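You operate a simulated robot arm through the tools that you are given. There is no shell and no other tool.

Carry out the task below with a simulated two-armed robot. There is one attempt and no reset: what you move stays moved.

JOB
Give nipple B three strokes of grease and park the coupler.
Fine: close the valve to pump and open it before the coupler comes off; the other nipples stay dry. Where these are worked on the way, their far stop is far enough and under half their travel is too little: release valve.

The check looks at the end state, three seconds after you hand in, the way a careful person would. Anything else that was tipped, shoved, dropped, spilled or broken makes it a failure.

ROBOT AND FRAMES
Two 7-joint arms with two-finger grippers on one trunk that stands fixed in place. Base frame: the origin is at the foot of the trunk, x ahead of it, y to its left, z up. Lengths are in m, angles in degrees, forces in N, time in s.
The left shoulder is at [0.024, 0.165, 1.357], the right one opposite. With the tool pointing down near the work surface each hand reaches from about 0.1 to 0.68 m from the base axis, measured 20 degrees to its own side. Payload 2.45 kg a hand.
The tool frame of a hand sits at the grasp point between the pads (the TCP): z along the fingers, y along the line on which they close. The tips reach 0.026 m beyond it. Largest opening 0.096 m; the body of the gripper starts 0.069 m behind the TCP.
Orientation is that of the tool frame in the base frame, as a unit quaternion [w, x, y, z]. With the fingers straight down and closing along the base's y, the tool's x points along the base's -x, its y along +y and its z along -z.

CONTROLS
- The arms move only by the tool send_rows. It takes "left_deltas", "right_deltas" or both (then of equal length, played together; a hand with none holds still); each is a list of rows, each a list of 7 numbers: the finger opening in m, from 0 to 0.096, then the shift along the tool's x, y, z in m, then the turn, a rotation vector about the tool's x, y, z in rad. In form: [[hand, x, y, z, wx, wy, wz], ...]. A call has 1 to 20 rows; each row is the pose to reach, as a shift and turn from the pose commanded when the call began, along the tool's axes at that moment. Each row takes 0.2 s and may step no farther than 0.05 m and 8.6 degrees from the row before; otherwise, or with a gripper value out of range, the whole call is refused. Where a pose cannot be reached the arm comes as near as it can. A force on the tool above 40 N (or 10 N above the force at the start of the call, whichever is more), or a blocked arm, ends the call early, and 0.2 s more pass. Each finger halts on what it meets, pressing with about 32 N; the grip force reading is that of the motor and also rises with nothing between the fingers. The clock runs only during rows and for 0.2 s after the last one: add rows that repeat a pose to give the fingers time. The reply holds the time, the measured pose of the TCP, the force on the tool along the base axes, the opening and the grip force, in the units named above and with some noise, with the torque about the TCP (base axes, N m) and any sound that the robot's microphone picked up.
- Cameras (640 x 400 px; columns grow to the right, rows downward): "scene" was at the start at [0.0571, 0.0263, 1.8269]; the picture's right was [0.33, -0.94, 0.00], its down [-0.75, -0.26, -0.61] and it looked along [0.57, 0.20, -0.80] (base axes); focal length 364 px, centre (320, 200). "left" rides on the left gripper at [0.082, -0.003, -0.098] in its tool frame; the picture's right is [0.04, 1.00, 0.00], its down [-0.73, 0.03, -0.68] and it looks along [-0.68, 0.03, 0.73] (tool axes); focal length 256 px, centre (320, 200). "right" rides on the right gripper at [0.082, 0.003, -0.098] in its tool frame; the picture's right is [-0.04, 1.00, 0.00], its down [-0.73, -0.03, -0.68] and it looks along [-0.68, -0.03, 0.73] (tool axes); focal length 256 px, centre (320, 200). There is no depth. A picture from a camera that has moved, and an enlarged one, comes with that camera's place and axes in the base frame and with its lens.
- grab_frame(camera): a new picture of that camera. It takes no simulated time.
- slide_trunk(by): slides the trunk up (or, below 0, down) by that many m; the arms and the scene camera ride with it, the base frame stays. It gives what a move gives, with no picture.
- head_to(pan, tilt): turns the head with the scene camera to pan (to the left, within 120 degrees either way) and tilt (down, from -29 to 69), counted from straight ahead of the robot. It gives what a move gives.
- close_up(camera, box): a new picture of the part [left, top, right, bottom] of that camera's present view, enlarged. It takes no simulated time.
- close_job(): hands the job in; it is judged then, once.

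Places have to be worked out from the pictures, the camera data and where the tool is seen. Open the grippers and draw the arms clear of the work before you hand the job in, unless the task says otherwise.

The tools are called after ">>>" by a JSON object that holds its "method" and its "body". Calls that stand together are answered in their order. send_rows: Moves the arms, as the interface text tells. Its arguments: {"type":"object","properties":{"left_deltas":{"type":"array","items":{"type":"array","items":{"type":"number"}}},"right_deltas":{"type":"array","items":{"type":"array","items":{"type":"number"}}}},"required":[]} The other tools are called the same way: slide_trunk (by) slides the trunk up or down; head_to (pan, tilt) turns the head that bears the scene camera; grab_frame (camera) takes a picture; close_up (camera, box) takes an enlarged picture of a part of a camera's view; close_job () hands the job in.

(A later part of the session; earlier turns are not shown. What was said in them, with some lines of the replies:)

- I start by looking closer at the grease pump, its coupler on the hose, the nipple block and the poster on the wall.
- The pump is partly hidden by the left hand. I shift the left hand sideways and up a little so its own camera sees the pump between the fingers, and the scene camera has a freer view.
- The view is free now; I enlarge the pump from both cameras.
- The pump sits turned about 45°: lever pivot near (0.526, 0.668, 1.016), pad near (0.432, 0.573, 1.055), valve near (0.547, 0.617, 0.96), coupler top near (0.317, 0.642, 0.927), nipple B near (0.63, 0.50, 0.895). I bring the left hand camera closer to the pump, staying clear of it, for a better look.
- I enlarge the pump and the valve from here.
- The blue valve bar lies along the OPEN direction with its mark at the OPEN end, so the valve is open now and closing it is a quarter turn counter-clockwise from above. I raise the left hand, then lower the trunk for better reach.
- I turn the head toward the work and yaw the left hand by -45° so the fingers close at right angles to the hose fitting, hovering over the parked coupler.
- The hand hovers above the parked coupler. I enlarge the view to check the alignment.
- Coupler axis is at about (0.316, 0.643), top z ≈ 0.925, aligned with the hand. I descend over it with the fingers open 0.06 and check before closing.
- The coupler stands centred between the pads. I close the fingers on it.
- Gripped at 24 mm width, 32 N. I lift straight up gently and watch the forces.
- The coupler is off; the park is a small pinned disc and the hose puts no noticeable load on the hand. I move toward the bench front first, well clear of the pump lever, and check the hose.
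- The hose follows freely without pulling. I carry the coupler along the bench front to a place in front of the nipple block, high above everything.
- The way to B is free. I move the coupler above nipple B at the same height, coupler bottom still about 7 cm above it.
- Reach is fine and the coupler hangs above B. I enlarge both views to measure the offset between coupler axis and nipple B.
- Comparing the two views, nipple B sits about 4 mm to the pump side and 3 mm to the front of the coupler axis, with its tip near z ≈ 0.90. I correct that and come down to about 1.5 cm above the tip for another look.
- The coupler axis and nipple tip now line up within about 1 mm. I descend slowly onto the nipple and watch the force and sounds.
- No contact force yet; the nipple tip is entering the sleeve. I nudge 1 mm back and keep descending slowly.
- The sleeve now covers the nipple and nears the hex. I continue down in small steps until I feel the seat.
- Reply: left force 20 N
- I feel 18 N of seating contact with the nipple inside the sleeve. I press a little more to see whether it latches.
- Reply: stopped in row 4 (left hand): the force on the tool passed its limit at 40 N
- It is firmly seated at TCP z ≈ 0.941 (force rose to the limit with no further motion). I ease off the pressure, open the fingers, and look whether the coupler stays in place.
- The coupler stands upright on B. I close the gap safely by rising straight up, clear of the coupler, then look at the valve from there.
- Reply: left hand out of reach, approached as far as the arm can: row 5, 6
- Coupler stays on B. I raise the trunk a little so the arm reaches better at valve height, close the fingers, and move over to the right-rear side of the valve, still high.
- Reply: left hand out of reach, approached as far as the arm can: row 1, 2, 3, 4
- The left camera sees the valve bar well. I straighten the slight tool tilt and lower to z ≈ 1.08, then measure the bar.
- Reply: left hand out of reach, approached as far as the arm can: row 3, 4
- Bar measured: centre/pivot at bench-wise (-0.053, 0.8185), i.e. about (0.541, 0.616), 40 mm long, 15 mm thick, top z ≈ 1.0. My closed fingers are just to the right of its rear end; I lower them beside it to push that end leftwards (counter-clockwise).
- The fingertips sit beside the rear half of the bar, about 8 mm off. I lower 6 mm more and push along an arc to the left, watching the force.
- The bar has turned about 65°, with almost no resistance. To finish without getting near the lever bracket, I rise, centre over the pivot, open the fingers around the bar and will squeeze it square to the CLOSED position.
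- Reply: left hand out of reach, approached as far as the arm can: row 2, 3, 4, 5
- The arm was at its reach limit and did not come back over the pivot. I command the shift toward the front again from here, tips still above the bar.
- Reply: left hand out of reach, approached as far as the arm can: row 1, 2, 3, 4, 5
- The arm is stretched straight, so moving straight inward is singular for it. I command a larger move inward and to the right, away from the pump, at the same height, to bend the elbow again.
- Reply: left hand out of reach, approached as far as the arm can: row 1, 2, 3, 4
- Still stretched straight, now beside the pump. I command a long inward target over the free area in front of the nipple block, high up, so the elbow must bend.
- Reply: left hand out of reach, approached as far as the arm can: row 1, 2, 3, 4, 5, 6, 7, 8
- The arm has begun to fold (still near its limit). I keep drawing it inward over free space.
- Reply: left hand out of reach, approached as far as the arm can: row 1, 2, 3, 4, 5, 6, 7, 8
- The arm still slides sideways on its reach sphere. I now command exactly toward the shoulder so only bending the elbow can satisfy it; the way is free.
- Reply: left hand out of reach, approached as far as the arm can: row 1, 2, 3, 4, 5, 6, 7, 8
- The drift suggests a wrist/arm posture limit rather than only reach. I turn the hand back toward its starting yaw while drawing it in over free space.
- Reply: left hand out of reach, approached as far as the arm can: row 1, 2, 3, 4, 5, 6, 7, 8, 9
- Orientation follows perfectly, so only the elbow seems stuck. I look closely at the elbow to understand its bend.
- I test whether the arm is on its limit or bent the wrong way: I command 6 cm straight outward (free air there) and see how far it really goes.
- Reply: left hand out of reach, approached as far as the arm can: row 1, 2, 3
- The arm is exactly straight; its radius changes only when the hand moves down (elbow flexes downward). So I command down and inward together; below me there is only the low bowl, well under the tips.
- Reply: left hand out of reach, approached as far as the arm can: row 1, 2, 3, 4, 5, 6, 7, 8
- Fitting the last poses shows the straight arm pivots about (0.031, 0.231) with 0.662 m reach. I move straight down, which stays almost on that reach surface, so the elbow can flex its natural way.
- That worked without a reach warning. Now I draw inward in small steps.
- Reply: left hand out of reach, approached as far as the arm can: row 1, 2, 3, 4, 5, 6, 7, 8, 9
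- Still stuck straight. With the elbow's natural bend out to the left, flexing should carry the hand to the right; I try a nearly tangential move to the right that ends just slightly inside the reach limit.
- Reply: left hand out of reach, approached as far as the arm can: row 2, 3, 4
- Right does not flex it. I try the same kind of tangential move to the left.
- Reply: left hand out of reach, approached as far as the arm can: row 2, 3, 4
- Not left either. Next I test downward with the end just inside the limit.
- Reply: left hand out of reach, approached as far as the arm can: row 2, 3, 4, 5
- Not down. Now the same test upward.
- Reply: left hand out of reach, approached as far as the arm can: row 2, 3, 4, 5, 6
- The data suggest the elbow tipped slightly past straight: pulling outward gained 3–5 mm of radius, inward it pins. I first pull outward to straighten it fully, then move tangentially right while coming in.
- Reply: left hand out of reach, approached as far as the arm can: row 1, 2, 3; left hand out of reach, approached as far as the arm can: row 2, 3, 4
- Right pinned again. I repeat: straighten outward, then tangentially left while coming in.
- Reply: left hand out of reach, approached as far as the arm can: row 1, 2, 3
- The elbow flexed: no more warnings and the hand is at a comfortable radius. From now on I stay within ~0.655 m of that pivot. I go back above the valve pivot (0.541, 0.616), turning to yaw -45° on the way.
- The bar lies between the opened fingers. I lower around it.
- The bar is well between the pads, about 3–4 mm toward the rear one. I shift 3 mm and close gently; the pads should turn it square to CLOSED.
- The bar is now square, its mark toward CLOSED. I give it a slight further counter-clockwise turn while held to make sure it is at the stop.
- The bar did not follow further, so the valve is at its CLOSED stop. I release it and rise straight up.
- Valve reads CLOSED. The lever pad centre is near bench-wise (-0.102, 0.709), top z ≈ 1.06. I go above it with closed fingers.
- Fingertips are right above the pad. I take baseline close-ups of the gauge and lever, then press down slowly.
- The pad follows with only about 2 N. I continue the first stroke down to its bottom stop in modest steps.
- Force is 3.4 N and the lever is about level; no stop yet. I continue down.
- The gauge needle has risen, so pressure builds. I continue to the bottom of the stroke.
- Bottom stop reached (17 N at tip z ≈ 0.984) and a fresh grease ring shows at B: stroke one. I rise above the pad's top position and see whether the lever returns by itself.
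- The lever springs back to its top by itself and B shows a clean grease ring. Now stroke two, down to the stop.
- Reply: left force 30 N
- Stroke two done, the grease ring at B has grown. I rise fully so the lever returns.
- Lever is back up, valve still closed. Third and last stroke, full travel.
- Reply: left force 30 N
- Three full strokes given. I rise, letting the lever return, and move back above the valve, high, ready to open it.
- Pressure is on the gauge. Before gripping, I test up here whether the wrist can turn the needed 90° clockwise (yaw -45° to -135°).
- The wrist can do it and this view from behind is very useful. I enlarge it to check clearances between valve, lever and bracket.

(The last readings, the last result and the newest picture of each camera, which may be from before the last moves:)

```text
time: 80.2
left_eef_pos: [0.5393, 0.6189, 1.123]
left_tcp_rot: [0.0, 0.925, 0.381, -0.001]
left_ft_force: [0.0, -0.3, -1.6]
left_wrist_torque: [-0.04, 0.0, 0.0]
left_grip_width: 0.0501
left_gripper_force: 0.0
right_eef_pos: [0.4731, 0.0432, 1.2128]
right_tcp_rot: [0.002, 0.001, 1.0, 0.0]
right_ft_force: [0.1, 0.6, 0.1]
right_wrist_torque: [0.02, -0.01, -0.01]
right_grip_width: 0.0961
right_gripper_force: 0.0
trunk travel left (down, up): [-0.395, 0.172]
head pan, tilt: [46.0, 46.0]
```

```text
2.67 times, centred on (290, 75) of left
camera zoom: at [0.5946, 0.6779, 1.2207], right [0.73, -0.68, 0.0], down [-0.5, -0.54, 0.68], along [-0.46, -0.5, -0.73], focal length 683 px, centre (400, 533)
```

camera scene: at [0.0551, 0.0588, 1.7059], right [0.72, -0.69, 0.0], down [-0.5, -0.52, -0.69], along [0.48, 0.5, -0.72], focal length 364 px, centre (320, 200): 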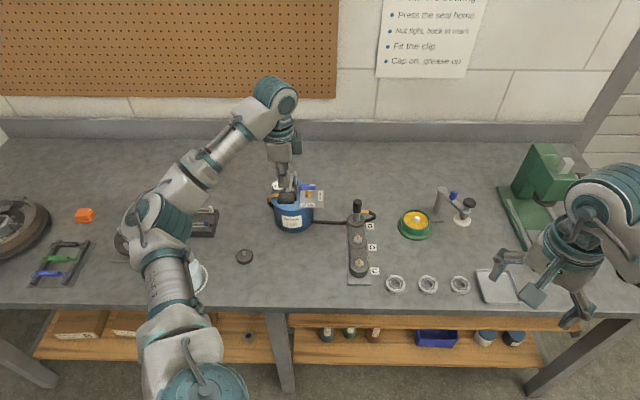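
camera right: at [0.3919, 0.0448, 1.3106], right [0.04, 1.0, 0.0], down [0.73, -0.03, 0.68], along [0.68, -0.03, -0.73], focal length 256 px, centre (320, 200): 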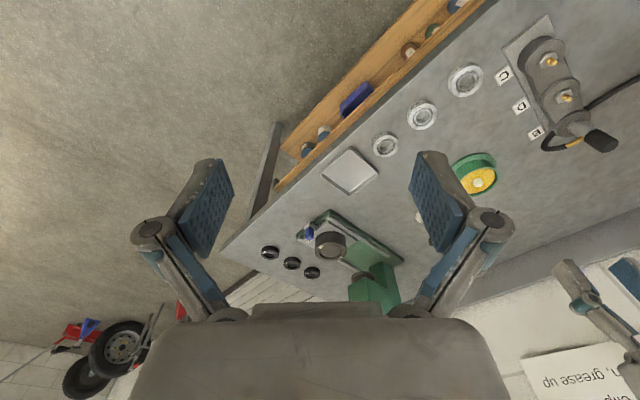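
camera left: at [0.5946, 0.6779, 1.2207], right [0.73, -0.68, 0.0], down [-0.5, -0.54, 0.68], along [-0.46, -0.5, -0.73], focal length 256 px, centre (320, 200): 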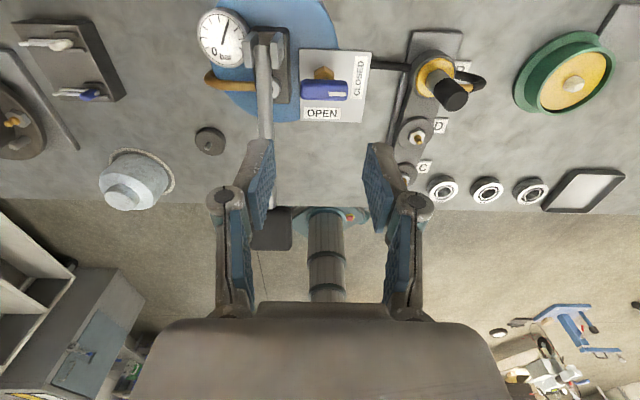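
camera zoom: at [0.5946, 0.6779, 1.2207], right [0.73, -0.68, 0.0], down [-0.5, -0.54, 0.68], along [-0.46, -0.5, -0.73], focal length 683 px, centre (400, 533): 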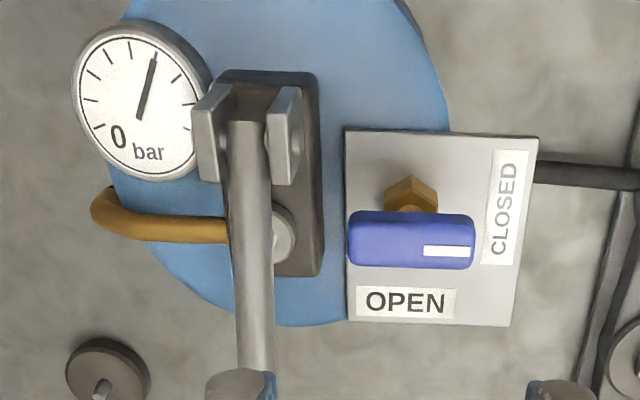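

Clearances are fine: lever rod 40 mm and bracket 32 mm (only behind) from the pivot, my knuckles need about 30–33 mm. I turn back to yaw -45° centred on the pivot with a narrower opening.

>>> {"method": "send_rows", "body": {"left_deltas": [[0.05, 0, 0.001, 0, 0, 0, -0.143], [0.05, 0, 0.002, 0, 0, 0, -0.286], [0.045, 0, 0.003, 0, 0, 0, -0.428], [0.04, 0, 0.0035, 0, 0, 0, -0.571], [0.04, 0, 0.0035, 0, 0, 0, -0.714], [0.04, 0, 0.0035, 0, 0, 0, -0.857], [0.04, 0, 0.0035, 0, 0, 0, -1.0], [0.04, 0, 0.0035, 0, 0, 0, -1.142], [0.04, 0, 0.0035, 0, 0, 0, -1.285], [0.04, 0, 0.0035, 0, 0, 0, -1.428], [0.04, 0, 0.0035, 0, 0, 0, -1.571]]}}

>>> {"method": "send_rows", "body": {"left_deltas": [[0.04, 0, 0, 0.03, 0, 0, 0], [0.04, 0, 0, 0.06, 0, 0, 0], [0.04, 0, 0, 0.085, 0, 0, 0], [0.04, 0, 0, 0.1, 0, 0, 0], [0.04, 0, 0, 0.1, 0, 0, 0]]}}

>>> {"method": "close_up", "body": {"camera": "left", "box": [230, 60, 410, 240]}}

```text
time: 82.6
left_eef_pos: [0.5426, 0.6159, 1.1202]
left_tcp_rot: [-0.001, 0.382, 0.924, -0.002]
left_ft_force: [-0.6, -0.2, -0.6]
left_wrist_torque: [0.01, 0.0, -0.01]
left_grip_width: 0.0401
left_gripper_force: 0.0
right_eef_pos: [0.4725, 0.0433, 1.2121]
right_tcp_rot: [0.002, 0.0, 1.0, 0.001]
right_ft_force: [-0.9, 0.6, 0.4]
right_wrist_torque: [0.03, 0.0, -0.01]
right_grip_width: 0.0961
right_gripper_force: 0.2
trunk travel left (down, up): [-0.395, 0.172]
head pan, tilt: [46.0, 46.0]
```

```text
time: 83.8
left_eef_pos: [0.5428, 0.6146, 1.0215]
left_tcp_rot: [0.0, 0.383, 0.924, -0.001]
left_ft_force: [-1.2, -0.1, -0.9]
left_wrist_torque: [-0.01, -0.01, -0.01]
left_grip_width: 0.0399
left_gripper_force: 0.0
right_eef_pos: [0.4727, 0.0422, 1.2108]
right_tcp_rot: [0.002, 0.0, 1.0, 0.001]
right_ft_force: [0.1, -0.9, 0.1]
right_wrist_torque: [-0.02, 0.05, 0.0]
right_grip_width: 0.096
right_gripper_force: 0.1
trunk travel left (down, up): [-0.395, 0.172]
head pan, tilt: [46.0, 46.0]
```

```text
2.22 times, centred on (320, 150) of left
camera zoom: at [0.4815, 0.6704, 1.1204], right [0.68, 0.73, 0.0], down [0.54, -0.5, 0.68], along [0.5, -0.46, -0.73], focal length 569 px, centre (320, 311)
```

zoom: 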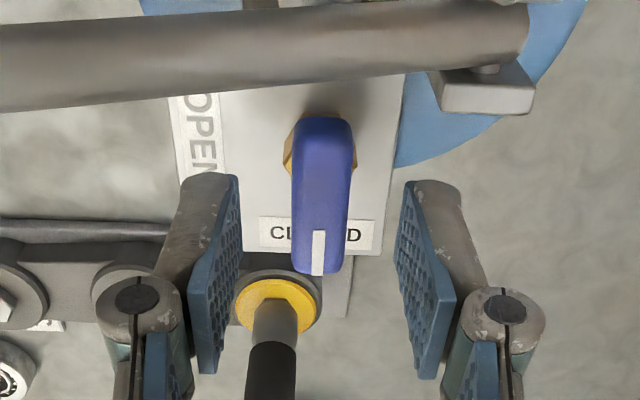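

Nicely centred. I lower the last 17 mm and close on the bar.

>>> {"method": "send_rows", "body": {"left_deltas": [[0.04, 0, 0.001, 0.01, 0, 0, 0], [0.04, 0, 0.001, 0.018, 0, 0, 0], [0.03, 0, 0.001, 0.018, 0, 0, 0], [0.02, 0, 0.001, 0.018, 0, 0, 0], [0.014, 0, 0.001, 0.018, 0, 0, 0], [0.01, 0, 0.001, 0.018, 0, 0, 0]]}}

>>> {"method": "close_up", "body": {"camera": "left", "box": [230, 60, 410, 240]}}

```text
time: 85.2
left_eef_pos: [0.5419, 0.6144, 1.0034]
left_tcp_rot: [-0.001, 0.383, 0.924, -0.001]
left_ft_force: [-6.0, -5.6, -3.6]
left_wrist_torque: [-0.26, 0.08, 0.0]
left_grip_width: 0.0147
left_gripper_force: 40.8
right_eef_pos: [0.4717, 0.0415, 1.2126]
right_tcp_rot: [0.001, 0.0, 1.0, 0.001]
right_ft_force: [0.2, -0.1, -0.4]
right_wrist_torque: [-0.02, -0.02, -0.01]
right_grip_width: 0.0959
right_gripper_force: 0.1
trunk travel left (down, up): [-0.395, 0.172]
head pan, tilt: [46.0, 46.0]
```

```text
2.22 times, centred on (320, 150) of left
camera zoom: at [0.4815, 0.6705, 1.1023], right [0.68, 0.73, 0.0], down [0.54, -0.5, 0.68], along [0.5, -0.46, -0.73], focal length 569 px, centre (320, 311)
```

zoom: 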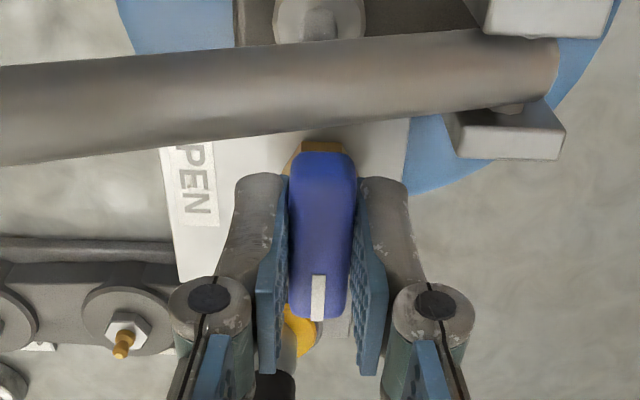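

Held firmly. I turn it 90° clockwise to OPEN, easing 1 mm to the front to relieve the side load.

>>> {"method": "send_rows", "body": {"left_deltas": [[0.01, 0, -0.001, 0, 0, 0, 0.0], [0.01, 0, -0.001, 0, 0, 0, 0.143], [0.01, 0, -0.001, 0, 0, 0, 0.286], [0.01, 0, -0.001, 0, 0, 0, 0.428], [0.01, 0, -0.001, 0, 0, 0, 0.571], [0.01, 0, -0.001, 0, 0, 0, 0.714], [0.01, 0, -0.001, 0, 0, 0, 0.857], [0.01, 0, -0.001, 0, 0, 0, 1.0], [0.01, 0, -0.001, 0, 0, 0, 1.142], [0.01, 0, -0.001, 0, 0, 0, 1.285], [0.01, 0, -0.001, 0, 0, 0, 1.428], [0.01, 0, -0.001, 0, 0, 0, 1.571]]}}

>>> {"method": "grab_frame", "body": {"camera": "left"}}

>>> {"method": "close_up", "body": {"camera": "scene", "box": [255, 160, 375, 250]}}

```text
time: 87.8
left_eef_pos: [0.5417, 0.6159, 1.0038]
left_tcp_rot: [0.0, 0.925, 0.381, -0.001]
left_ft_force: [-6.3, -8.4, -9.9]
left_wrist_torque: [0.41, -0.37, 0.03]
left_grip_width: 0.0146
left_gripper_force: 40.7
right_eef_pos: [0.4722, 0.0425, 1.212]
right_tcp_rot: [0.002, 0.0, 1.0, 0.001]
right_ft_force: [-0.8, 0.4, 0.2]
right_wrist_torque: [-0.06, -0.01, 0.01]
right_grip_width: 0.0959
right_gripper_force: 0.0
trunk travel left (down, up): [-0.395, 0.172]
head pan, tilt: [46.0, 46.0]
```

```text
taken
camera left: at [0.5967, 0.6749, 1.102], right [0.73, -0.68, 0.0], down [-0.5, -0.54, 0.68], along [-0.46, -0.5, -0.73], focal length 256 px, centre (320, 200)
```

left: 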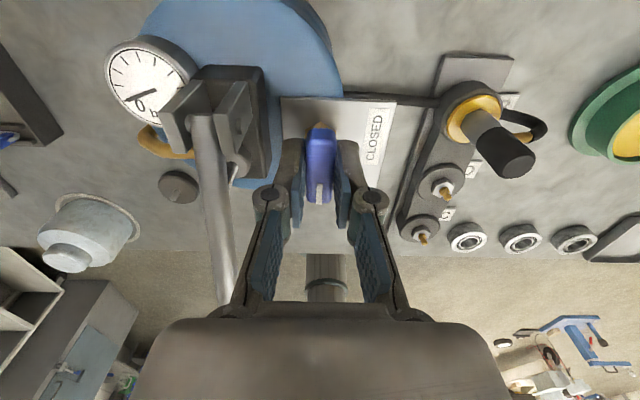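

```text
4.44 times, centred on (315, 205) of scene
camera zoom: at [0.0569, 0.0583, 1.7057], right [0.72, -0.69, 0.0], down [-0.5, -0.52, -0.69], along [0.48, 0.5, -0.72], focal length 1619 px, centre (342, 178)
```

zoom: 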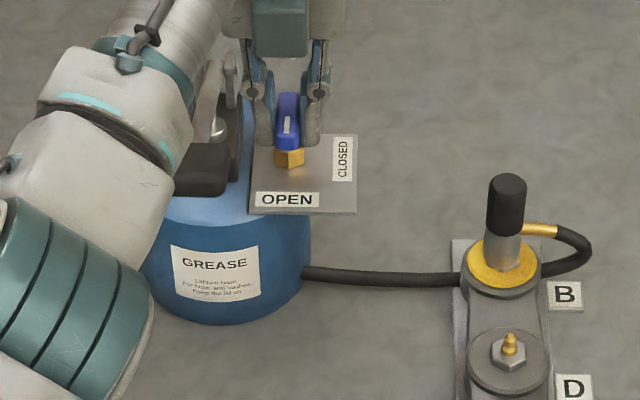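

The gauge is back at 0 and the bar points to OPEN. I release with a small opening (the lever is close) and rise.

>>> {"method": "send_rows", "body": {"left_deltas": [[0.02, 0, 0, 0, 0, 0, 0], [0.026, 0, 0, 0, 0, 0, 0], [0.026, 0, 0, 0.0, 0, 0, 0], [0.026, 0, 0, -0.02, 0, 0, 0], [0.026, 0, 0, -0.05, 0, 0, 0], [0.026, 0, 0, -0.085, 0, 0, 0], [0.03, 0, 0, -0.11, 0, 0, 0], [0.03, 0, 0, -0.11, 0, 0, 0]]}}

>>> {"method": "close_up", "body": {"camera": "left", "box": [180, 0, 400, 150]}}

>>> {"method": "grab_frame", "body": {"camera": "scene"}}

```text
time: 89.6
left_eef_pos: [0.5427, 0.6158, 1.1122]
left_tcp_rot: [0.0, 0.924, 0.382, -0.001]
left_ft_force: [-1.0, 0.2, -0.1]
left_wrist_torque: [0.02, 0.02, 0.03]
left_grip_width: 0.0299
left_gripper_force: 0.0
right_eef_pos: [0.4741, 0.0426, 1.2116]
right_tcp_rot: [0.001, 0.0, 1.0, 0.001]
right_ft_force: [-0.7, -0.2, 0.0]
right_wrist_torque: [-0.01, 0.02, 0.0]
right_grip_width: 0.0958
right_gripper_force: 0.0
trunk travel left (down, up): [-0.395, 0.172]
head pan, tilt: [46.0, 46.0]
```

```text
2.67 times, centred on (290, 75) of left
camera zoom: at [0.5973, 0.6759, 1.2126], right [0.73, -0.68, 0.0], down [-0.5, -0.54, 0.68], along [-0.46, -0.5, -0.73], focal length 683 px, centre (400, 533)
```

zoom: 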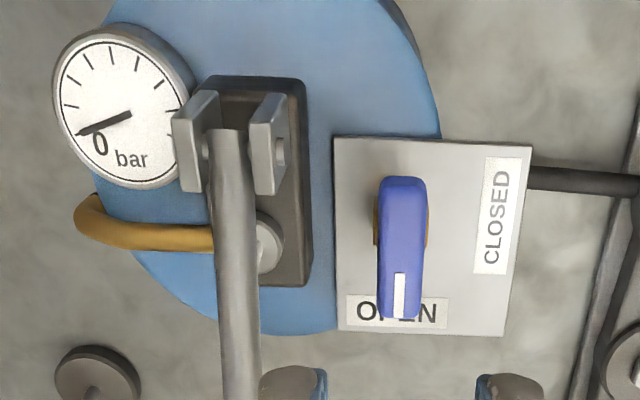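

```text
taken
camera scene: at [0.057, 0.0596, 1.7058], right [0.72, -0.69, 0.0], down [-0.5, -0.52, -0.69], along [0.48, 0.5, -0.72], focal length 364 px, centre (320, 200)
```

scene: 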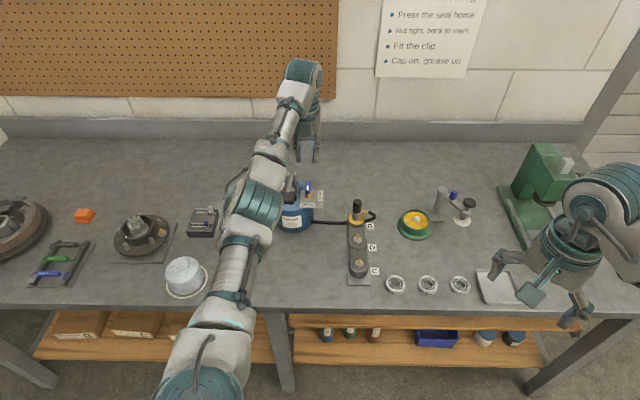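

Valve open, pressure zero. Now I go back to above the coupler on B, turning to yaw -45°, and lower the trunk a little for comfortable reach there.

>>> {"method": "send_rows", "body": {"left_deltas": [[0.035, -0.004, 0.011, 0, 0, 0, -0.143], [0.04, -0.008, 0.022, 0, 0, 0, -0.286], [0.05, -0.012, 0.033, 0, 0, 0, -0.428], [0.06, -0.016, 0.044, 0, 0, 0, -0.571], [0.06, -0.02, 0.056, 0, 0, 0, -0.714], [0.06, -0.024, 0.067, 0, 0, 0, -0.857], [0.06, -0.028, 0.078, 0, 0, 0, -1.0], [0.06, -0.032, 0.089, 0, 0, 0, -1.142], [0.06, -0.036, 0.1, 0, 0, 0, -1.285], [0.06, -0.04, 0.111, 0, 0, 0, -1.428], [0.06, -0.0414, 0.1224, 0, 0, 0, -1.571], [0.06, -0.0414, 0.1224, 0, 0, 0, -1.571]]}}

>>> {"method": "slide_trunk", "body": {"by": -0.04}}

>>> {"method": "grab_frame", "body": {"camera": "left"}}

>>> {"method": "grab_frame", "body": {"camera": "scene"}}

```text
time: 92.2
left_eef_pos: [0.5992, 0.4995, 1.1134]
left_tcp_rot: [0.0, 0.383, 0.924, 0.0]
left_ft_force: [0.2, 0.1, 0.4]
left_wrist_torque: [-0.03, 0.01, 0.0]
left_grip_width: 0.06
left_gripper_force: 0.0
right_eef_pos: [0.4726, 0.0435, 1.2131]
right_tcp_rot: [0.002, 0.0, 1.0, 0.001]
right_ft_force: [0.2, 0.5, 0.3]
right_wrist_torque: [-0.03, 0.02, -0.01]
right_grip_width: 0.0961
right_gripper_force: 0.0
trunk travel left (down, up): [-0.395, 0.172]
head pan, tilt: [46.0, 46.0]
```

```text
time: 93.0
left_eef_pos: [0.5977, 0.4997, 1.0747]
left_tcp_rot: [0.0, 0.383, 0.924, -0.001]
left_ft_force: [-0.7, 0.6, -0.1]
left_wrist_torque: [0.01, 0.0, 0.05]
left_grip_width: 0.0603
left_gripper_force: 0.1
right_eef_pos: [0.4733, 0.0429, 1.1726]
right_tcp_rot: [0.003, 0.0, 1.0, 0.001]
right_ft_force: [-1.0, 0.3, -0.6]
right_wrist_torque: [0.01, -0.02, 0.02]
right_grip_width: 0.0959
right_gripper_force: 0.0
trunk travel left (down, up): [-0.355, 0.212]
head pan, tilt: [46.0, 46.0]
```

```text
taken
camera left: at [0.5376, 0.5549, 1.1732], right [0.68, 0.73, 0.0], down [0.54, -0.5, 0.68], along [0.5, -0.46, -0.73], focal length 256 px, centre (320, 200)
```

left: 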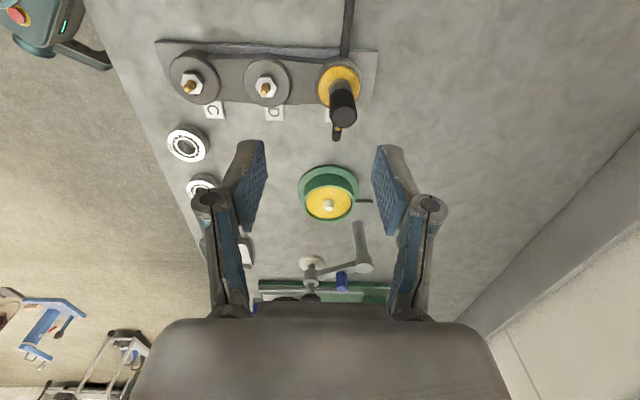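

```text
taken
camera scene: at [0.0678, 0.0594, 1.6659], right [0.72, -0.69, 0.0], down [-0.5, -0.52, -0.69], along [0.48, 0.5, -0.72], focal length 364 px, centre (320, 200)
```

scene: 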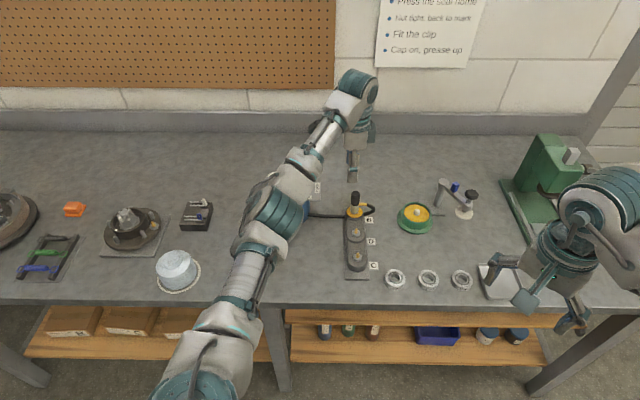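

Coupler axis confirmed near (0.626, 0.502). I descend to z = 1.0 first (staying in reach), then shift over it, and look before lowering around it.

>>> {"method": "send_rows", "body": {"left_deltas": [[0.06, 0, 0, 0.025, 0, 0, 0], [0.06, 0, 0, 0.05, 0, 0, 0], [0.06, 0, 0, 0.073, 0, 0, 0], [0.06, -0.009, 0.011, 0.073, 0, 0, 0], [0.06, -0.0185, 0.0217, 0.073, 0, 0, 0], [0.06, -0.0185, 0.0217, 0.073, 0, 0, 0]]}}

>>> {"method": "grab_frame", "body": {"camera": "left"}}

>>> {"method": "close_up", "body": {"camera": "scene", "box": [310, 160, 400, 240]}}

```text
time: 94.4
left_eef_pos: [0.6277, 0.5022, 1.0001]
left_tcp_rot: [-0.001, 0.383, 0.924, 0.0]
left_ft_force: [-0.1, 0.0, -0.9]
left_wrist_torque: [0.0, 0.04, -0.01]
left_grip_width: 0.0598
left_gripper_force: 0.0
right_eef_pos: [0.4732, 0.0429, 1.1723]
right_tcp_rot: [0.002, -0.001, 1.0, 0.001]
right_ft_force: [-1.0, -0.7, 0.2]
right_wrist_torque: [-0.01, 0.03, 0.01]
right_grip_width: 0.0958
right_gripper_force: 0.0
trunk travel left (down, up): [-0.355, 0.212]
head pan, tilt: [46.0, 46.0]
```

```text
taken
camera left: at [0.5675, 0.5573, 1.0996], right [0.68, 0.73, 0.0], down [0.54, -0.5, 0.68], along [0.5, -0.46, -0.74], focal length 256 px, centre (320, 200)
```

left: 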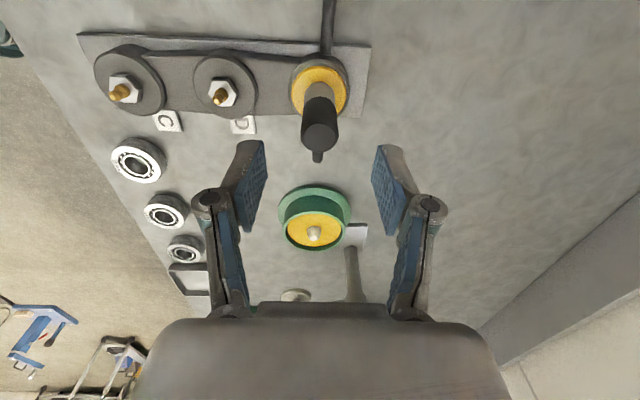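

```text
5.00 times, centred on (355, 200) of scene
camera zoom: at [0.0682, 0.0575, 1.6659], right [0.72, -0.69, 0.0], down [-0.5, -0.52, -0.69], along [0.48, 0.5, -0.72], focal length 1822 px, centre (145, 200)
```

zoom: 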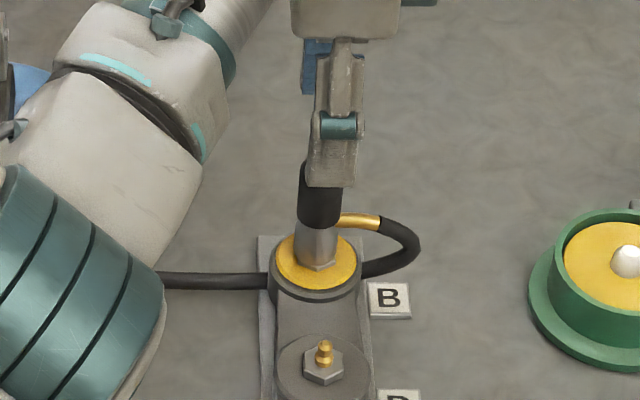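

Same relation between hand and coupler as when I released it, so I lower straight down to the former grip height and close.

>>> {"method": "send_rows", "body": {"left_deltas": [[0.06, 0, 0, 0.02, 0, 0, 0], [0.06, 0, 0, 0.04, 0, 0, 0], [0.06, 0, 0, 0.059, 0, 0, 0], [0.05, 0, 0, 0.059, 0, 0, 0], [0.035, 0, 0, 0.059, 0, 0, 0], [0.02, 0, 0, 0.059, 0, 0, 0], [0.008, 0, 0, 0.059, 0, 0, 0], [0.005, 0, 0, 0.059, 0, 0, 0]]}}

>>> {"method": "grab_frame", "body": {"camera": "left"}}

```text
time: 96.2
left_eef_pos: [0.6282, 0.501, 0.9422]
left_tcp_rot: [0.0, 0.383, 0.924, 0.0]
left_ft_force: [0.2, 0.0, 0.0]
left_wrist_torque: [-0.01, 0.01, 0.0]
left_grip_width: 0.0236
left_gripper_force: 32.1
right_eef_pos: [0.472, 0.0426, 1.1706]
right_tcp_rot: [0.002, -0.001, 1.0, 0.001]
right_ft_force: [-0.6, 0.0, -0.4]
right_wrist_torque: [-0.02, 0.01, 0.0]
right_grip_width: 0.0961
right_gripper_force: 0.0
trunk travel left (down, up): [-0.355, 0.212]
head pan, tilt: [46.0, 46.0]
```

```text
taken
camera left: at [0.568, 0.557, 1.0403], right [0.68, 0.73, 0.0], down [0.54, -0.5, 0.68], along [0.5, -0.46, -0.73], focal length 256 px, centre (320, 200)
```

left: 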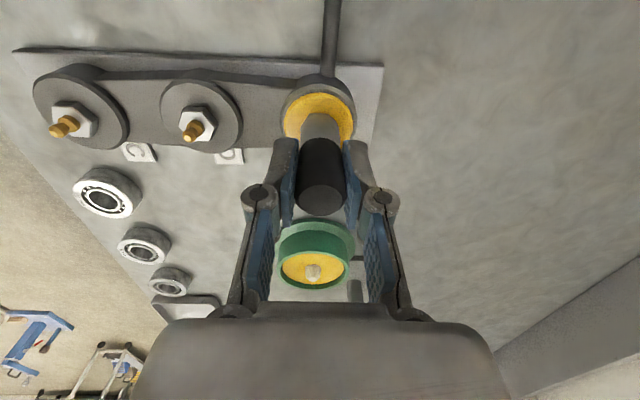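

Gripped without side load. I lift it straight up off B.

>>> {"method": "send_rows", "body": {"left_deltas": [[0.005, 0, 0, -0.006, 0, 0, 0], [0.005, 0, 0, -0.014, 0, 0, 0], [0.005, 0, 0, -0.024, 0, 0, 0], [0.005, 0, 0, -0.038, 0, 0, 0], [0.005, 0, 0, -0.055, 0, 0, 0], [0.005, 0, 0, -0.07, 0, 0, 0], [0.005, 0, 0, -0.07, 0, 0, 0]]}}

>>> {"method": "grab_frame", "body": {"camera": "left"}}

>>> {"method": "close_up", "body": {"camera": "scene", "box": [310, 160, 400, 240]}}

```text
time: 97.8
left_eef_pos: [0.6296, 0.5018, 1.012]
left_tcp_rot: [-0.001, 0.384, 0.923, -0.001]
left_ft_force: [0.1, 0.7, -1.1]
left_wrist_torque: [-0.02, -0.02, 0.0]
left_grip_width: 0.0238
left_gripper_force: 32.1
right_eef_pos: [0.4732, 0.0428, 1.1708]
right_tcp_rot: [0.002, 0.0, 1.0, 0.001]
right_ft_force: [-0.8, 0.2, -0.2]
right_wrist_torque: [0.04, 0.01, 0.0]
right_grip_width: 0.0961
right_gripper_force: 0.0
trunk travel left (down, up): [-0.355, 0.212]
head pan, tilt: [46.0, 46.0]
```

```text
taken
camera left: at [0.5687, 0.5572, 1.1104], right [0.68, 0.73, 0.0], down [0.54, -0.5, 0.68], along [0.5, -0.46, -0.73], focal length 256 px, centre (320, 200)
```

left: 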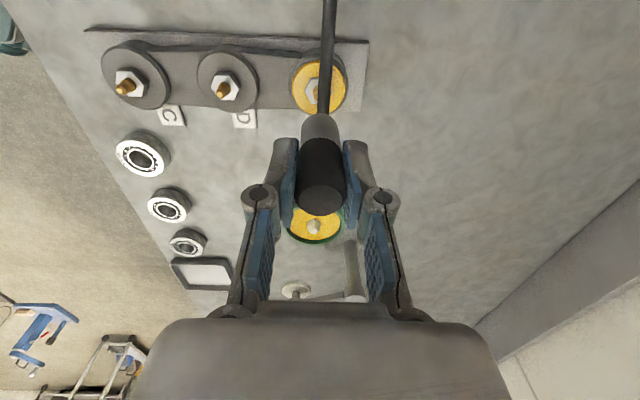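

```text
5.00 times, centred on (355, 200) of scene
camera zoom: at [0.0691, 0.0589, 1.6658], right [0.72, -0.69, 0.0], down [-0.5, -0.52, -0.69], along [0.48, 0.5, -0.72], focal length 1822 px, centre (145, 200)
```

zoom: 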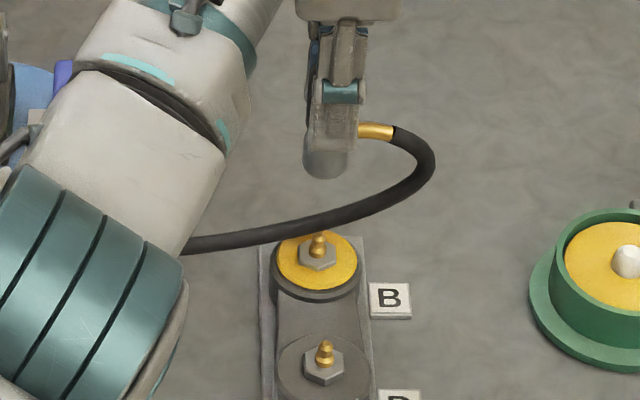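

The coupler is off; B carries its grease ring, D and C are dry. I carry it away between block and pump (not over D and C), to the bench front and then left toward the park disc.

>>> {"method": "send_rows", "body": {"left_deltas": [[0.005, 0.02, -0.02, 0, 0, 0, 0], [0.005, 0.045, -0.045, -0.01, 0, 0, 0], [0.005, 0.055, -0.085, -0.02, 0, 0, 0], [0.005, 0.06, -0.125, -0.03, 0, 0, 0], [0.005, 0.06, -0.165, -0.03, 0, 0, 0], [0.005, 0.06, -0.205, -0.03, 0, 0, 0], [0.005, 0.065, -0.24, -0.03, 0, 0, 0], [0.005, 0.1, -0.245, -0.03, 0, 0, 0], [0.005, 0.14, -0.245, -0.03, 0, 0, 0], [0.005, 0.18, -0.245, -0.03, 0, 0, 0], [0.005, 0.22, -0.245, -0.03, 0, 0, 0], [0.005, 0.26, -0.245, -0.03, 0, 0, 0], [0.005, 0.29, -0.24, -0.03, 0, 0, 0], [0.005, 0.29, -0.24, -0.03, 0, 0, 0]]}}

>>> {"method": "grab_frame", "body": {"camera": "scene"}}

>>> {"method": "grab_frame", "body": {"camera": "left"}}

```text
time: 100.8
left_eef_pos: [0.251, 0.538, 1.0414]
left_tcp_rot: [0.0, 0.383, 0.924, -0.001]
left_ft_force: [1.1, -0.6, -2.1]
left_wrist_torque: [-0.01, 0.0, 0.02]
left_grip_width: 0.0237
left_gripper_force: 31.5
right_eef_pos: [0.4724, 0.0448, 1.1713]
right_tcp_rot: [0.002, 0.0, 1.0, 0.001]
right_ft_force: [-0.5, -0.3, -0.8]
right_wrist_torque: [0.01, 0.02, 0.0]
right_grip_width: 0.096
right_gripper_force: 0.0
trunk travel left (down, up): [-0.355, 0.212]
head pan, tilt: [46.0, 46.0]
```

```text
taken
camera scene: at [0.0659, 0.0615, 1.6658], right [0.72, -0.69, 0.0], down [-0.5, -0.52, -0.69], along [0.48, 0.5, -0.72], focal length 364 px, centre (320, 200)
```

scene: 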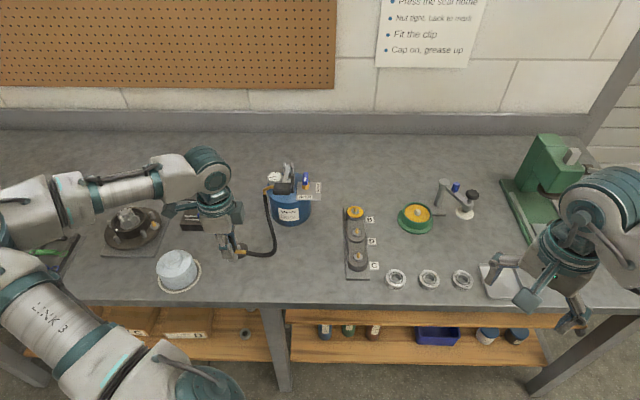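

```text
taken
camera left: at [0.1903, 0.5934, 1.1399], right [0.68, 0.73, 0.0], down [0.54, -0.5, 0.68], along [0.5, -0.46, -0.73], focal length 256 px, centre (320, 200)
```

left: 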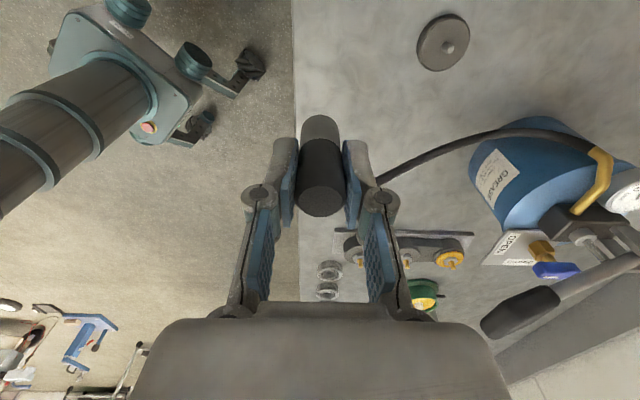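

Everything on the way looks undisturbed. I move above the park disc and stop with the coupler a few centimetres over the pin.

>>> {"method": "send_rows", "body": {"left_deltas": [[0.005, 0.006, 0.03, 0, 0, 0, 0], [0.005, 0.012, 0.06, 0, 0, 0, 0], [0.005, 0.02, 0.09, 0, 0, 0, 0], [0.005, 0.0278, 0.1208, 0.0, 0, 0, 0], [0.005, 0.0278, 0.1208, 0.03, 0, 0, 0], [0.005, 0.0278, 0.1208, 0.06, 0, 0, 0], [0.005, 0.0278, 0.1208, 0.075, 0, 0, 0], [0.005, 0.0278, 0.1208, 0.075, 0, 0, 0]]}}

>>> {"method": "close_up", "body": {"camera": "left", "box": [260, 30, 400, 150]}}

>>> {"method": "close_up", "body": {"camera": "scene", "box": [190, 190, 280, 280]}}

```text
time: 102.6
left_eef_pos: [0.3169, 0.6421, 0.966]
left_tcp_rot: [-0.001, 0.383, 0.924, -0.001]
left_ft_force: [0.7, 0.6, -1.3]
left_wrist_torque: [0.0, 0.03, 0.01]
left_grip_width: 0.0238
left_gripper_force: 31.8
right_eef_pos: [0.4713, 0.0428, 1.173]
right_tcp_rot: [0.002, 0.0, 1.0, 0.0]
right_ft_force: [0.0, 0.4, -0.4]
right_wrist_torque: [0.01, 0.01, 0.01]
right_grip_width: 0.0959
right_gripper_force: 0.1
trunk travel left (down, up): [-0.355, 0.212]
head pan, tilt: [46.0, 46.0]
```

```text
3.33 times, centred on (330, 90) of left
camera zoom: at [0.2561, 0.6981, 1.0652], right [0.68, 0.73, 0.0], down [0.54, -0.5, 0.68], along [0.5, -0.46, -0.73], focal length 853 px, centre (287, 567)
```

zoom: 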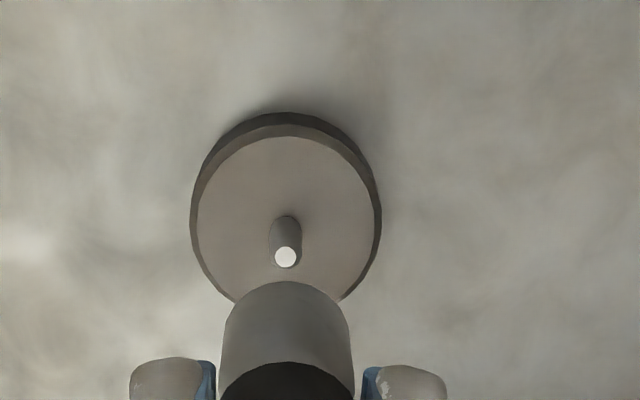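

```text
4.44 times, centred on (235, 235) of scene
camera zoom: at [0.0657, 0.0609, 1.6659], right [0.72, -0.69, 0.0], down [-0.5, -0.52, -0.69], along [0.48, 0.5, -0.72], focal length 1619 px, centre (698, 44)
```

zoom: 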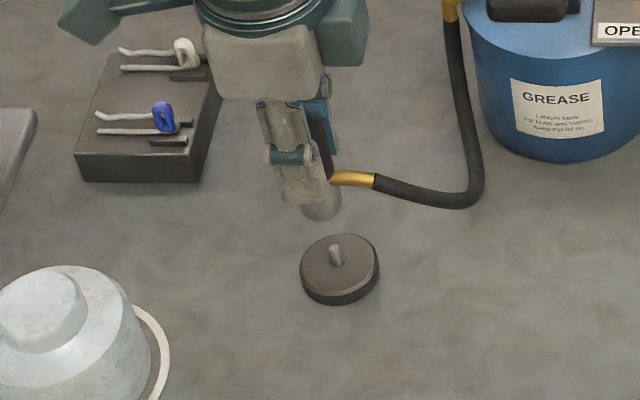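

Left view shows the pin on the coupler's axis; the scene view suggests 1.5–2 mm further right. I correct 1.5 mm, lower near the pin tip and check again.

>>> {"method": "send_rows", "body": {"left_deltas": [[0.005, -0.0015, 0, 0.01, 0, 0, 0], [0.005, -0.0015, 0, 0.02, 0, 0, 0], [0.005, -0.0015, 0, 0.03, 0, 0, 0], [0.005, -0.0015, 0, 0.03, 0, 0, 0]]}}

>>> {"method": "close_up", "body": {"camera": "left", "box": [260, 50, 380, 150]}}

>>> {"method": "close_up", "body": {"camera": "scene", "box": [200, 200, 270, 270]}}

```text
time: 103.6
left_eef_pos: [0.318, 0.6419, 0.9366]
left_tcp_rot: [0.0, 0.383, 0.924, -0.001]
left_ft_force: [-0.3, 0.2, -1.4]
left_wrist_torque: [-0.01, 0.01, -0.02]
left_grip_width: 0.0238
left_gripper_force: 32.0
right_eef_pos: [0.4726, 0.0416, 1.1713]
right_tcp_rot: [0.001, 0.0, 1.0, 0.001]
right_ft_force: [-0.3, -0.8, 0.0]
right_wrist_torque: [-0.02, 0.01, -0.02]
right_grip_width: 0.0959
right_gripper_force: 0.1
trunk travel left (down, up): [-0.355, 0.212]
head pan, tilt: [46.0, 46.0]
```

```text
4.00 times, centred on (320, 100) of left
camera zoom: at [0.2576, 0.6964, 1.0351], right [0.68, 0.73, 0.0], down [0.54, -0.5, 0.68], along [0.5, -0.46, -0.73], focal length 1024 px, centre (320, 600)
```

zoom: 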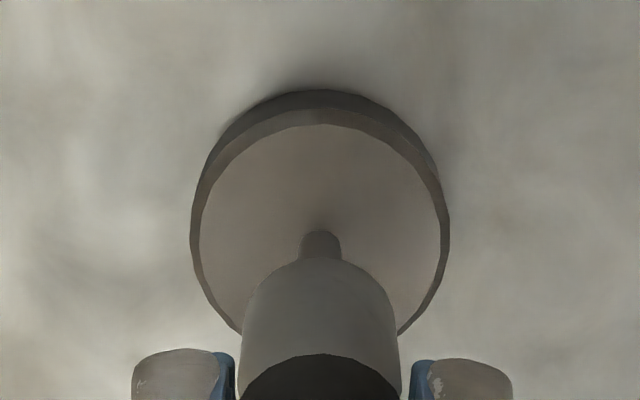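

```text
5.71 times, centred on (235, 235) of scene
camera zoom: at [0.0661, 0.0609, 1.6658], right [0.72, -0.69, 0.0], down [-0.5, -0.52, -0.69], along [0.48, 0.5, -0.72], focal length 2082 px, centre (806, 0)
```

zoom: 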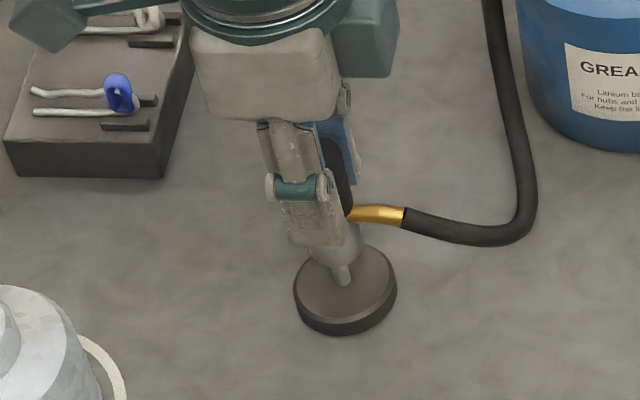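

Aligned in both views. I lower onto the pin down to the original seat height.

>>> {"method": "send_rows", "body": {"left_deltas": [[0.005, 0, 0, 0.005, 0, 0, 0], [0.005, 0, 0, 0.01, 0, 0, 0], [0.005, 0, 0, 0.015, 0, 0, 0], [0.005, 0, 0, 0.019, 0, 0, 0], [0.005, 0, 0, 0.022, 0, 0, 0], [0.005, 0, 0, 0.0245, 0, 0, 0]]}}

>>> {"method": "close_up", "body": {"camera": "left", "box": [260, 50, 380, 150]}}

>>> {"method": "close_up", "body": {"camera": "scene", "box": [200, 200, 270, 270]}}

```text
time: 105.0
left_eef_pos: [0.319, 0.6416, 0.911]
left_tcp_rot: [-0.001, 0.382, 0.924, 0.0]
left_ft_force: [-0.4, -0.1, -2.2]
left_wrist_torque: [0.01, 0.01, -0.03]
left_grip_width: 0.0238
left_gripper_force: 32.3
right_eef_pos: [0.4713, 0.0429, 1.1726]
right_tcp_rot: [0.002, 0.0, 1.0, 0.0]
right_ft_force: [-0.1, -0.1, 0.2]
right_wrist_torque: [0.02, 0.02, -0.01]
right_grip_width: 0.096
right_gripper_force: 0.2
trunk travel left (down, up): [-0.355, 0.212]
head pan, tilt: [46.0, 46.0]
```

```text
4.00 times, centred on (320, 100) of left
camera zoom: at [0.258, 0.6965, 1.0105], right [0.68, 0.73, 0.0], down [0.54, -0.5, 0.68], along [0.5, -0.46, -0.73], focal length 1024 px, centre (320, 600)
```

zoom: 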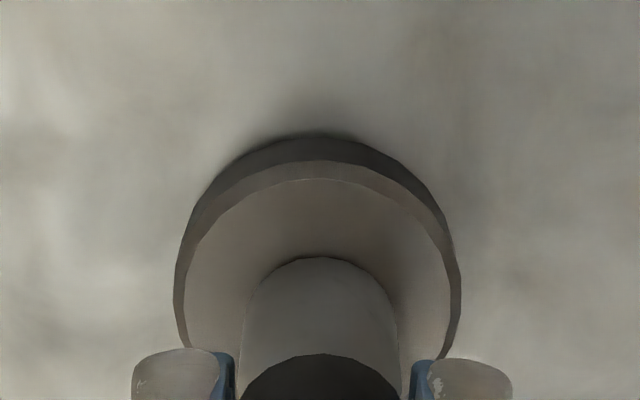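

```text
5.71 times, centred on (235, 235) of scene
camera zoom: at [0.0662, 0.061, 1.6658], right [0.72, -0.69, 0.0], down [-0.5, -0.52, -0.69], along [0.48, 0.5, -0.72], focal length 2082 px, centre (806, 0)
```

zoom: 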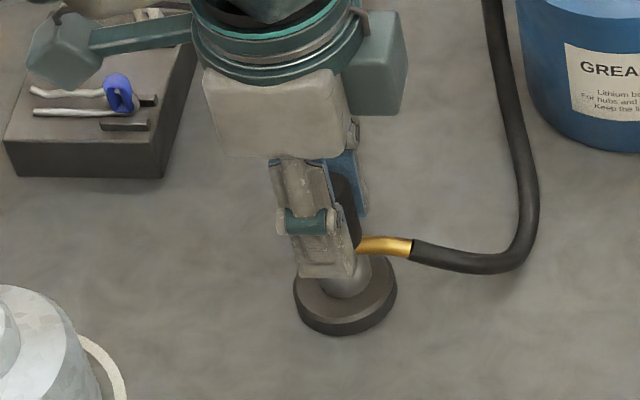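

The pin is inside the sleeve, no load yet. I go down in 1 mm steps until it just seats.

>>> {"method": "send_rows", "body": {"left_deltas": [[0.005, 0, 0, 0.001, 0, 0, 0], [0.005, 0, 0, 0.002, 0, 0, 0], [0.005, 0, 0, 0.003, 0, 0, 0]]}}

```text
time: 105.8
left_eef_pos: [0.3194, 0.6406, 0.9103]
left_tcp_rot: [0.001, 0.382, 0.924, 0.001]
left_ft_force: [-0.3, 3.9, 12.9]
left_wrist_torque: [0.23, 0.17, -0.03]
left_grip_width: 0.0237
left_gripper_force: 31.8
right_eef_pos: [0.4715, 0.041, 1.1719]
right_tcp_rot: [0.001, 0.0, 1.0, 0.001]
right_ft_force: [-0.2, -0.6, 0.3]
right_wrist_torque: [-0.01, 0.01, -0.03]
right_grip_width: 0.0959
right_gripper_force: 0.1
trunk travel left (down, up): [-0.355, 0.212]
head pan, tilt: [46.0, 46.0]
```

Seated (13 N). I ease off 2.5 mm of command and open the fingers slowly.

>>> {"method": "send_rows", "body": {"left_deltas": [[0.005, 0, 0, -0.0025, 0, 0, 0], [0.02, 0, 0, -0.0025, 0, 0, 0], [0.03, 0, 0, -0.0025, 0, 0, 0], [0.045, 0, 0, -0.0025, 0, 0, 0], [0.06, 0, 0, -0.0025, 0, 0, 0], [0.06, 0, 0, -0.0025, 0, 0, 0]]}}

>>> {"method": "grab_frame", "body": {"camera": "left"}}

>>> {"method": "close_up", "body": {"camera": "scene", "box": [200, 200, 270, 270]}}

```text
time: 107.2
left_eef_pos: [0.3185, 0.6394, 0.9107]
left_tcp_rot: [-0.001, 0.383, 0.924, -0.001]
left_ft_force: [-0.3, -0.2, -0.2]
left_wrist_torque: [-0.04, 0.0, 0.02]
left_grip_width: 0.06
left_gripper_force: 0.0
right_eef_pos: [0.4724, 0.0426, 1.172]
right_tcp_rot: [0.001, 0.0, 1.0, 0.002]
right_ft_force: [-0.3, -0.6, 0.3]
right_wrist_torque: [0.0, 0.01, -0.04]
right_grip_width: 0.096
right_gripper_force: 0.1
trunk travel left (down, up): [-0.355, 0.212]
head pan, tilt: [46.0, 46.0]
```

```text
taken
camera left: at [0.2581, 0.6959, 1.01], right [0.68, 0.73, 0.0], down [0.54, -0.5, 0.68], along [0.5, -0.46, -0.73], focal length 256 px, centre (320, 200)
```

left: 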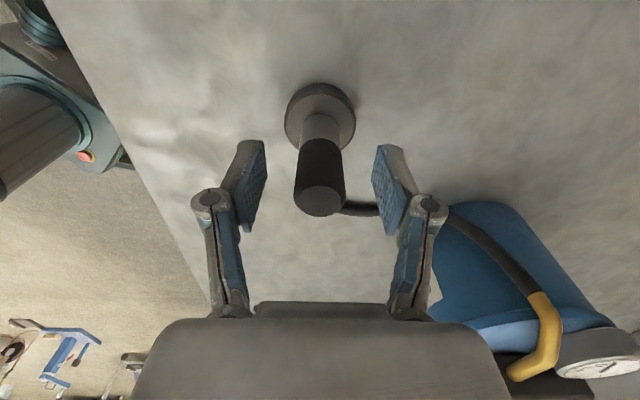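

```text
5.71 times, centred on (235, 235) of scene
camera zoom: at [0.066, 0.0607, 1.6658], right [0.72, -0.69, 0.0], down [-0.5, -0.52, -0.69], along [0.48, 0.5, -0.72], focal length 2082 px, centre (806, 0)
```

zoom: 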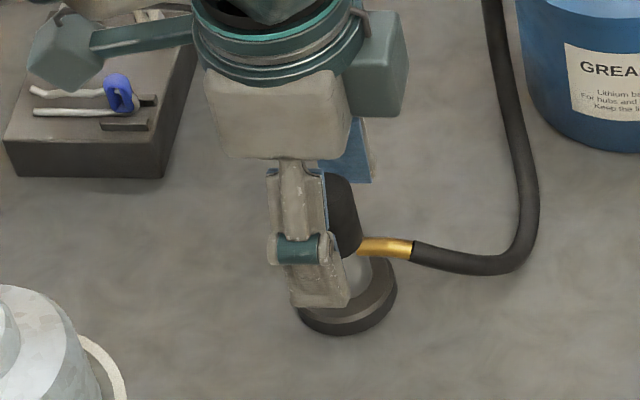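

The coupler stands upright on its park pin. I rise straight up and draw the hand back off the bench area.

>>> {"method": "send_rows", "body": {"left_deltas": [[0.06, 0, 0, -0.03, 0, 0, 0], [0.06, 0, 0, -0.07, 0, 0, 0], [0.06, 0, 0, -0.11, 0, 0, 0], [0.07, 0, 0, -0.15, 0, 0, 0], [0.09, 0, 0, -0.19, 0, 0, 0], [0.09, 0, -0.04, -0.22, 0, 0, 0], [0.09, 0, -0.08, -0.25, 0, 0, 0], [0.09, 0, -0.12, -0.25, 0, 0, 0], [0.09, 0, -0.16, -0.25, 0, 0, 0], [0.09, 0, -0.16, -0.25, 0, 0, 0]]}}

>>> {"method": "grab_frame", "body": {"camera": "scene"}}

>>> {"method": "grab_frame", "body": {"camera": "left"}}

```text
time: 109.4
left_eef_pos: [0.2053, 0.5281, 1.1611]
left_tcp_rot: [0.0, 0.383, 0.924, -0.001]
left_ft_force: [0.6, 0.0, -0.9]
left_wrist_torque: [-0.03, 0.04, 0.03]
left_grip_width: 0.0898
left_gripper_force: 0.1
right_eef_pos: [0.4738, 0.0435, 1.1719]
right_tcp_rot: [0.001, -0.001, 1.0, 0.0]
right_ft_force: [0.0, -0.6, -0.2]
right_wrist_torque: [-0.01, 0.01, 0.0]
right_grip_width: 0.0961
right_gripper_force: 0.1
trunk travel left (down, up): [-0.355, 0.212]
head pan, tilt: [46.0, 46.0]
```

```text
taken
camera scene: at [0.0655, 0.0598, 1.6659], right [0.72, -0.69, 0.0], down [-0.5, -0.52, -0.69], along [0.48, 0.5, -0.72], focal length 364 px, centre (320, 200)
```

scene: 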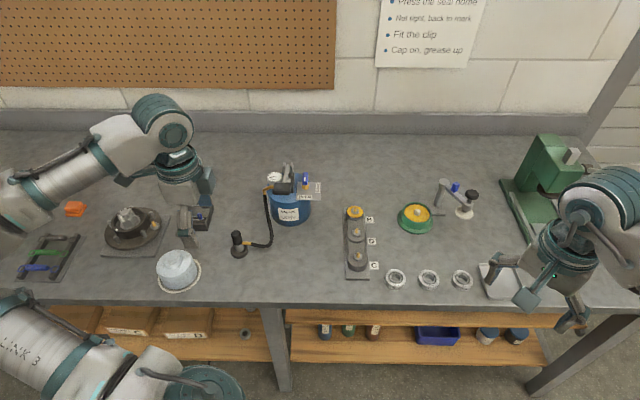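

```text
taken
camera left: at [0.1457, 0.5837, 1.2602], right [0.68, 0.73, 0.0], down [0.54, -0.5, 0.68], along [0.5, -0.46, -0.73], focal length 256 px, centre (320, 200)
```

left: 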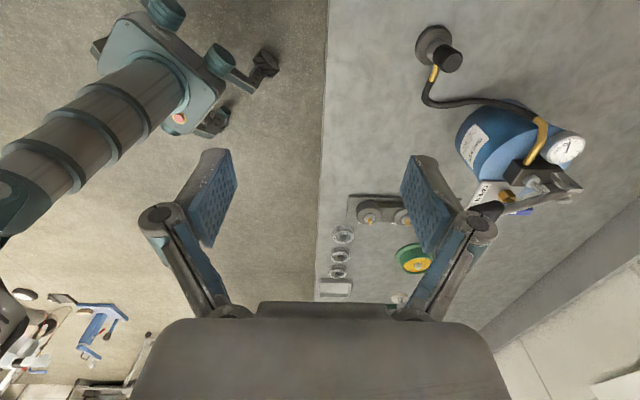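

The hand is clear. I inspect the coupler, pump, valve and nipples close up before handing in.

>>> {"method": "close_up", "body": {"camera": "scene", "box": [215, 155, 335, 265]}}

>>> {"method": "close_up", "body": {"camera": "scene", "box": [320, 190, 430, 290]}}

>>> {"method": "close_up", "body": {"camera": "scene", "box": [80, 180, 240, 300]}}

```text
3.64 times, centred on (275, 210) of scene
camera zoom: at [0.0655, 0.0598, 1.6659], right [0.72, -0.69, 0.0], down [-0.5, -0.52, -0.69], along [0.48, 0.5, -0.72], focal length 1325 px, centre (484, 164)
```

zoom: 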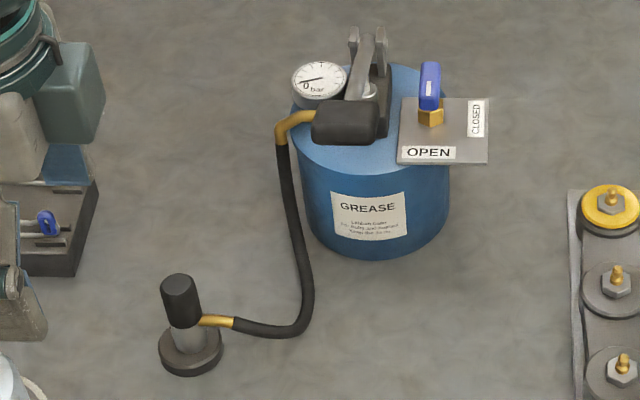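

```text
4.00 times, centred on (375, 240) of scene
camera zoom: at [0.0655, 0.0598, 1.6659], right [0.72, -0.69, 0.0], down [-0.5, -0.52, -0.69], along [0.48, 0.5, -0.72], focal length 1457 px, centre (100, 40)
```

zoom: 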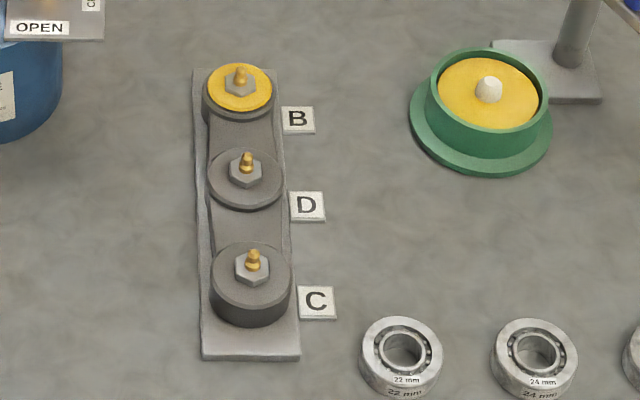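

```text
3.33 times, centred on (160, 240) of scene
camera zoom: at [0.0655, 0.0598, 1.6659], right [0.72, -0.69, 0.0], down [-0.5, -0.52, -0.69], along [0.48, 0.5, -0.72], focal length 1214 px, centre (853, 67)
```

zoom: 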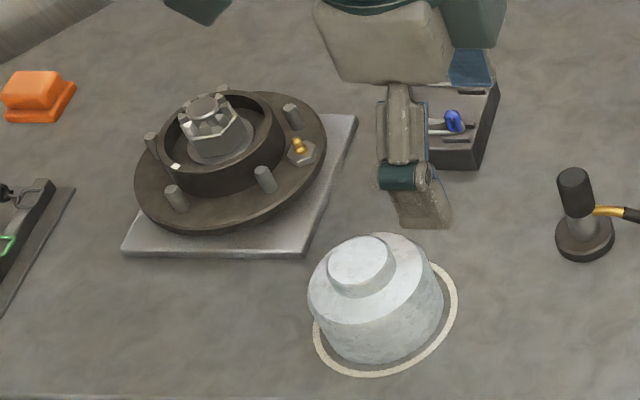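

Coupler parked upright, valve open with the gauge at 0, lever up, grease only at B, C and D dry, and everything else in its place; both grippers are open and off the bench. I hand the job in.

>>> {"method": "close_job", "body": {}}

```text
The job is handed in.
```

Nipple B got three full strokes of grease, and the coupler is back on its park pin. I handed the job in after a last check with the cameras.

- **Strokes:** each stroke of the pump lever went down to its bottom stop, and the lever sprang back up by itself each time. The grease ring around B grew with every stroke.
- **Valve:** I closed it against its stop before pumping. I opened it again, with the gauge back at 0 bar, before lifting the coupler off.
- **Other nipples:** C and D look dry. I carried the coupler back between the block and the pump so nothing could drip on them.
- **Surroundings:** nothing on the bench appears moved, tipped or spilled. Both grippers are open and clear of the bench.

Partway through closing the valve, the left arm stretched out straight and got stuck. I worked it loose in free air over the bench. I felt no contact force on either hand and saw no sign that anything was touched.
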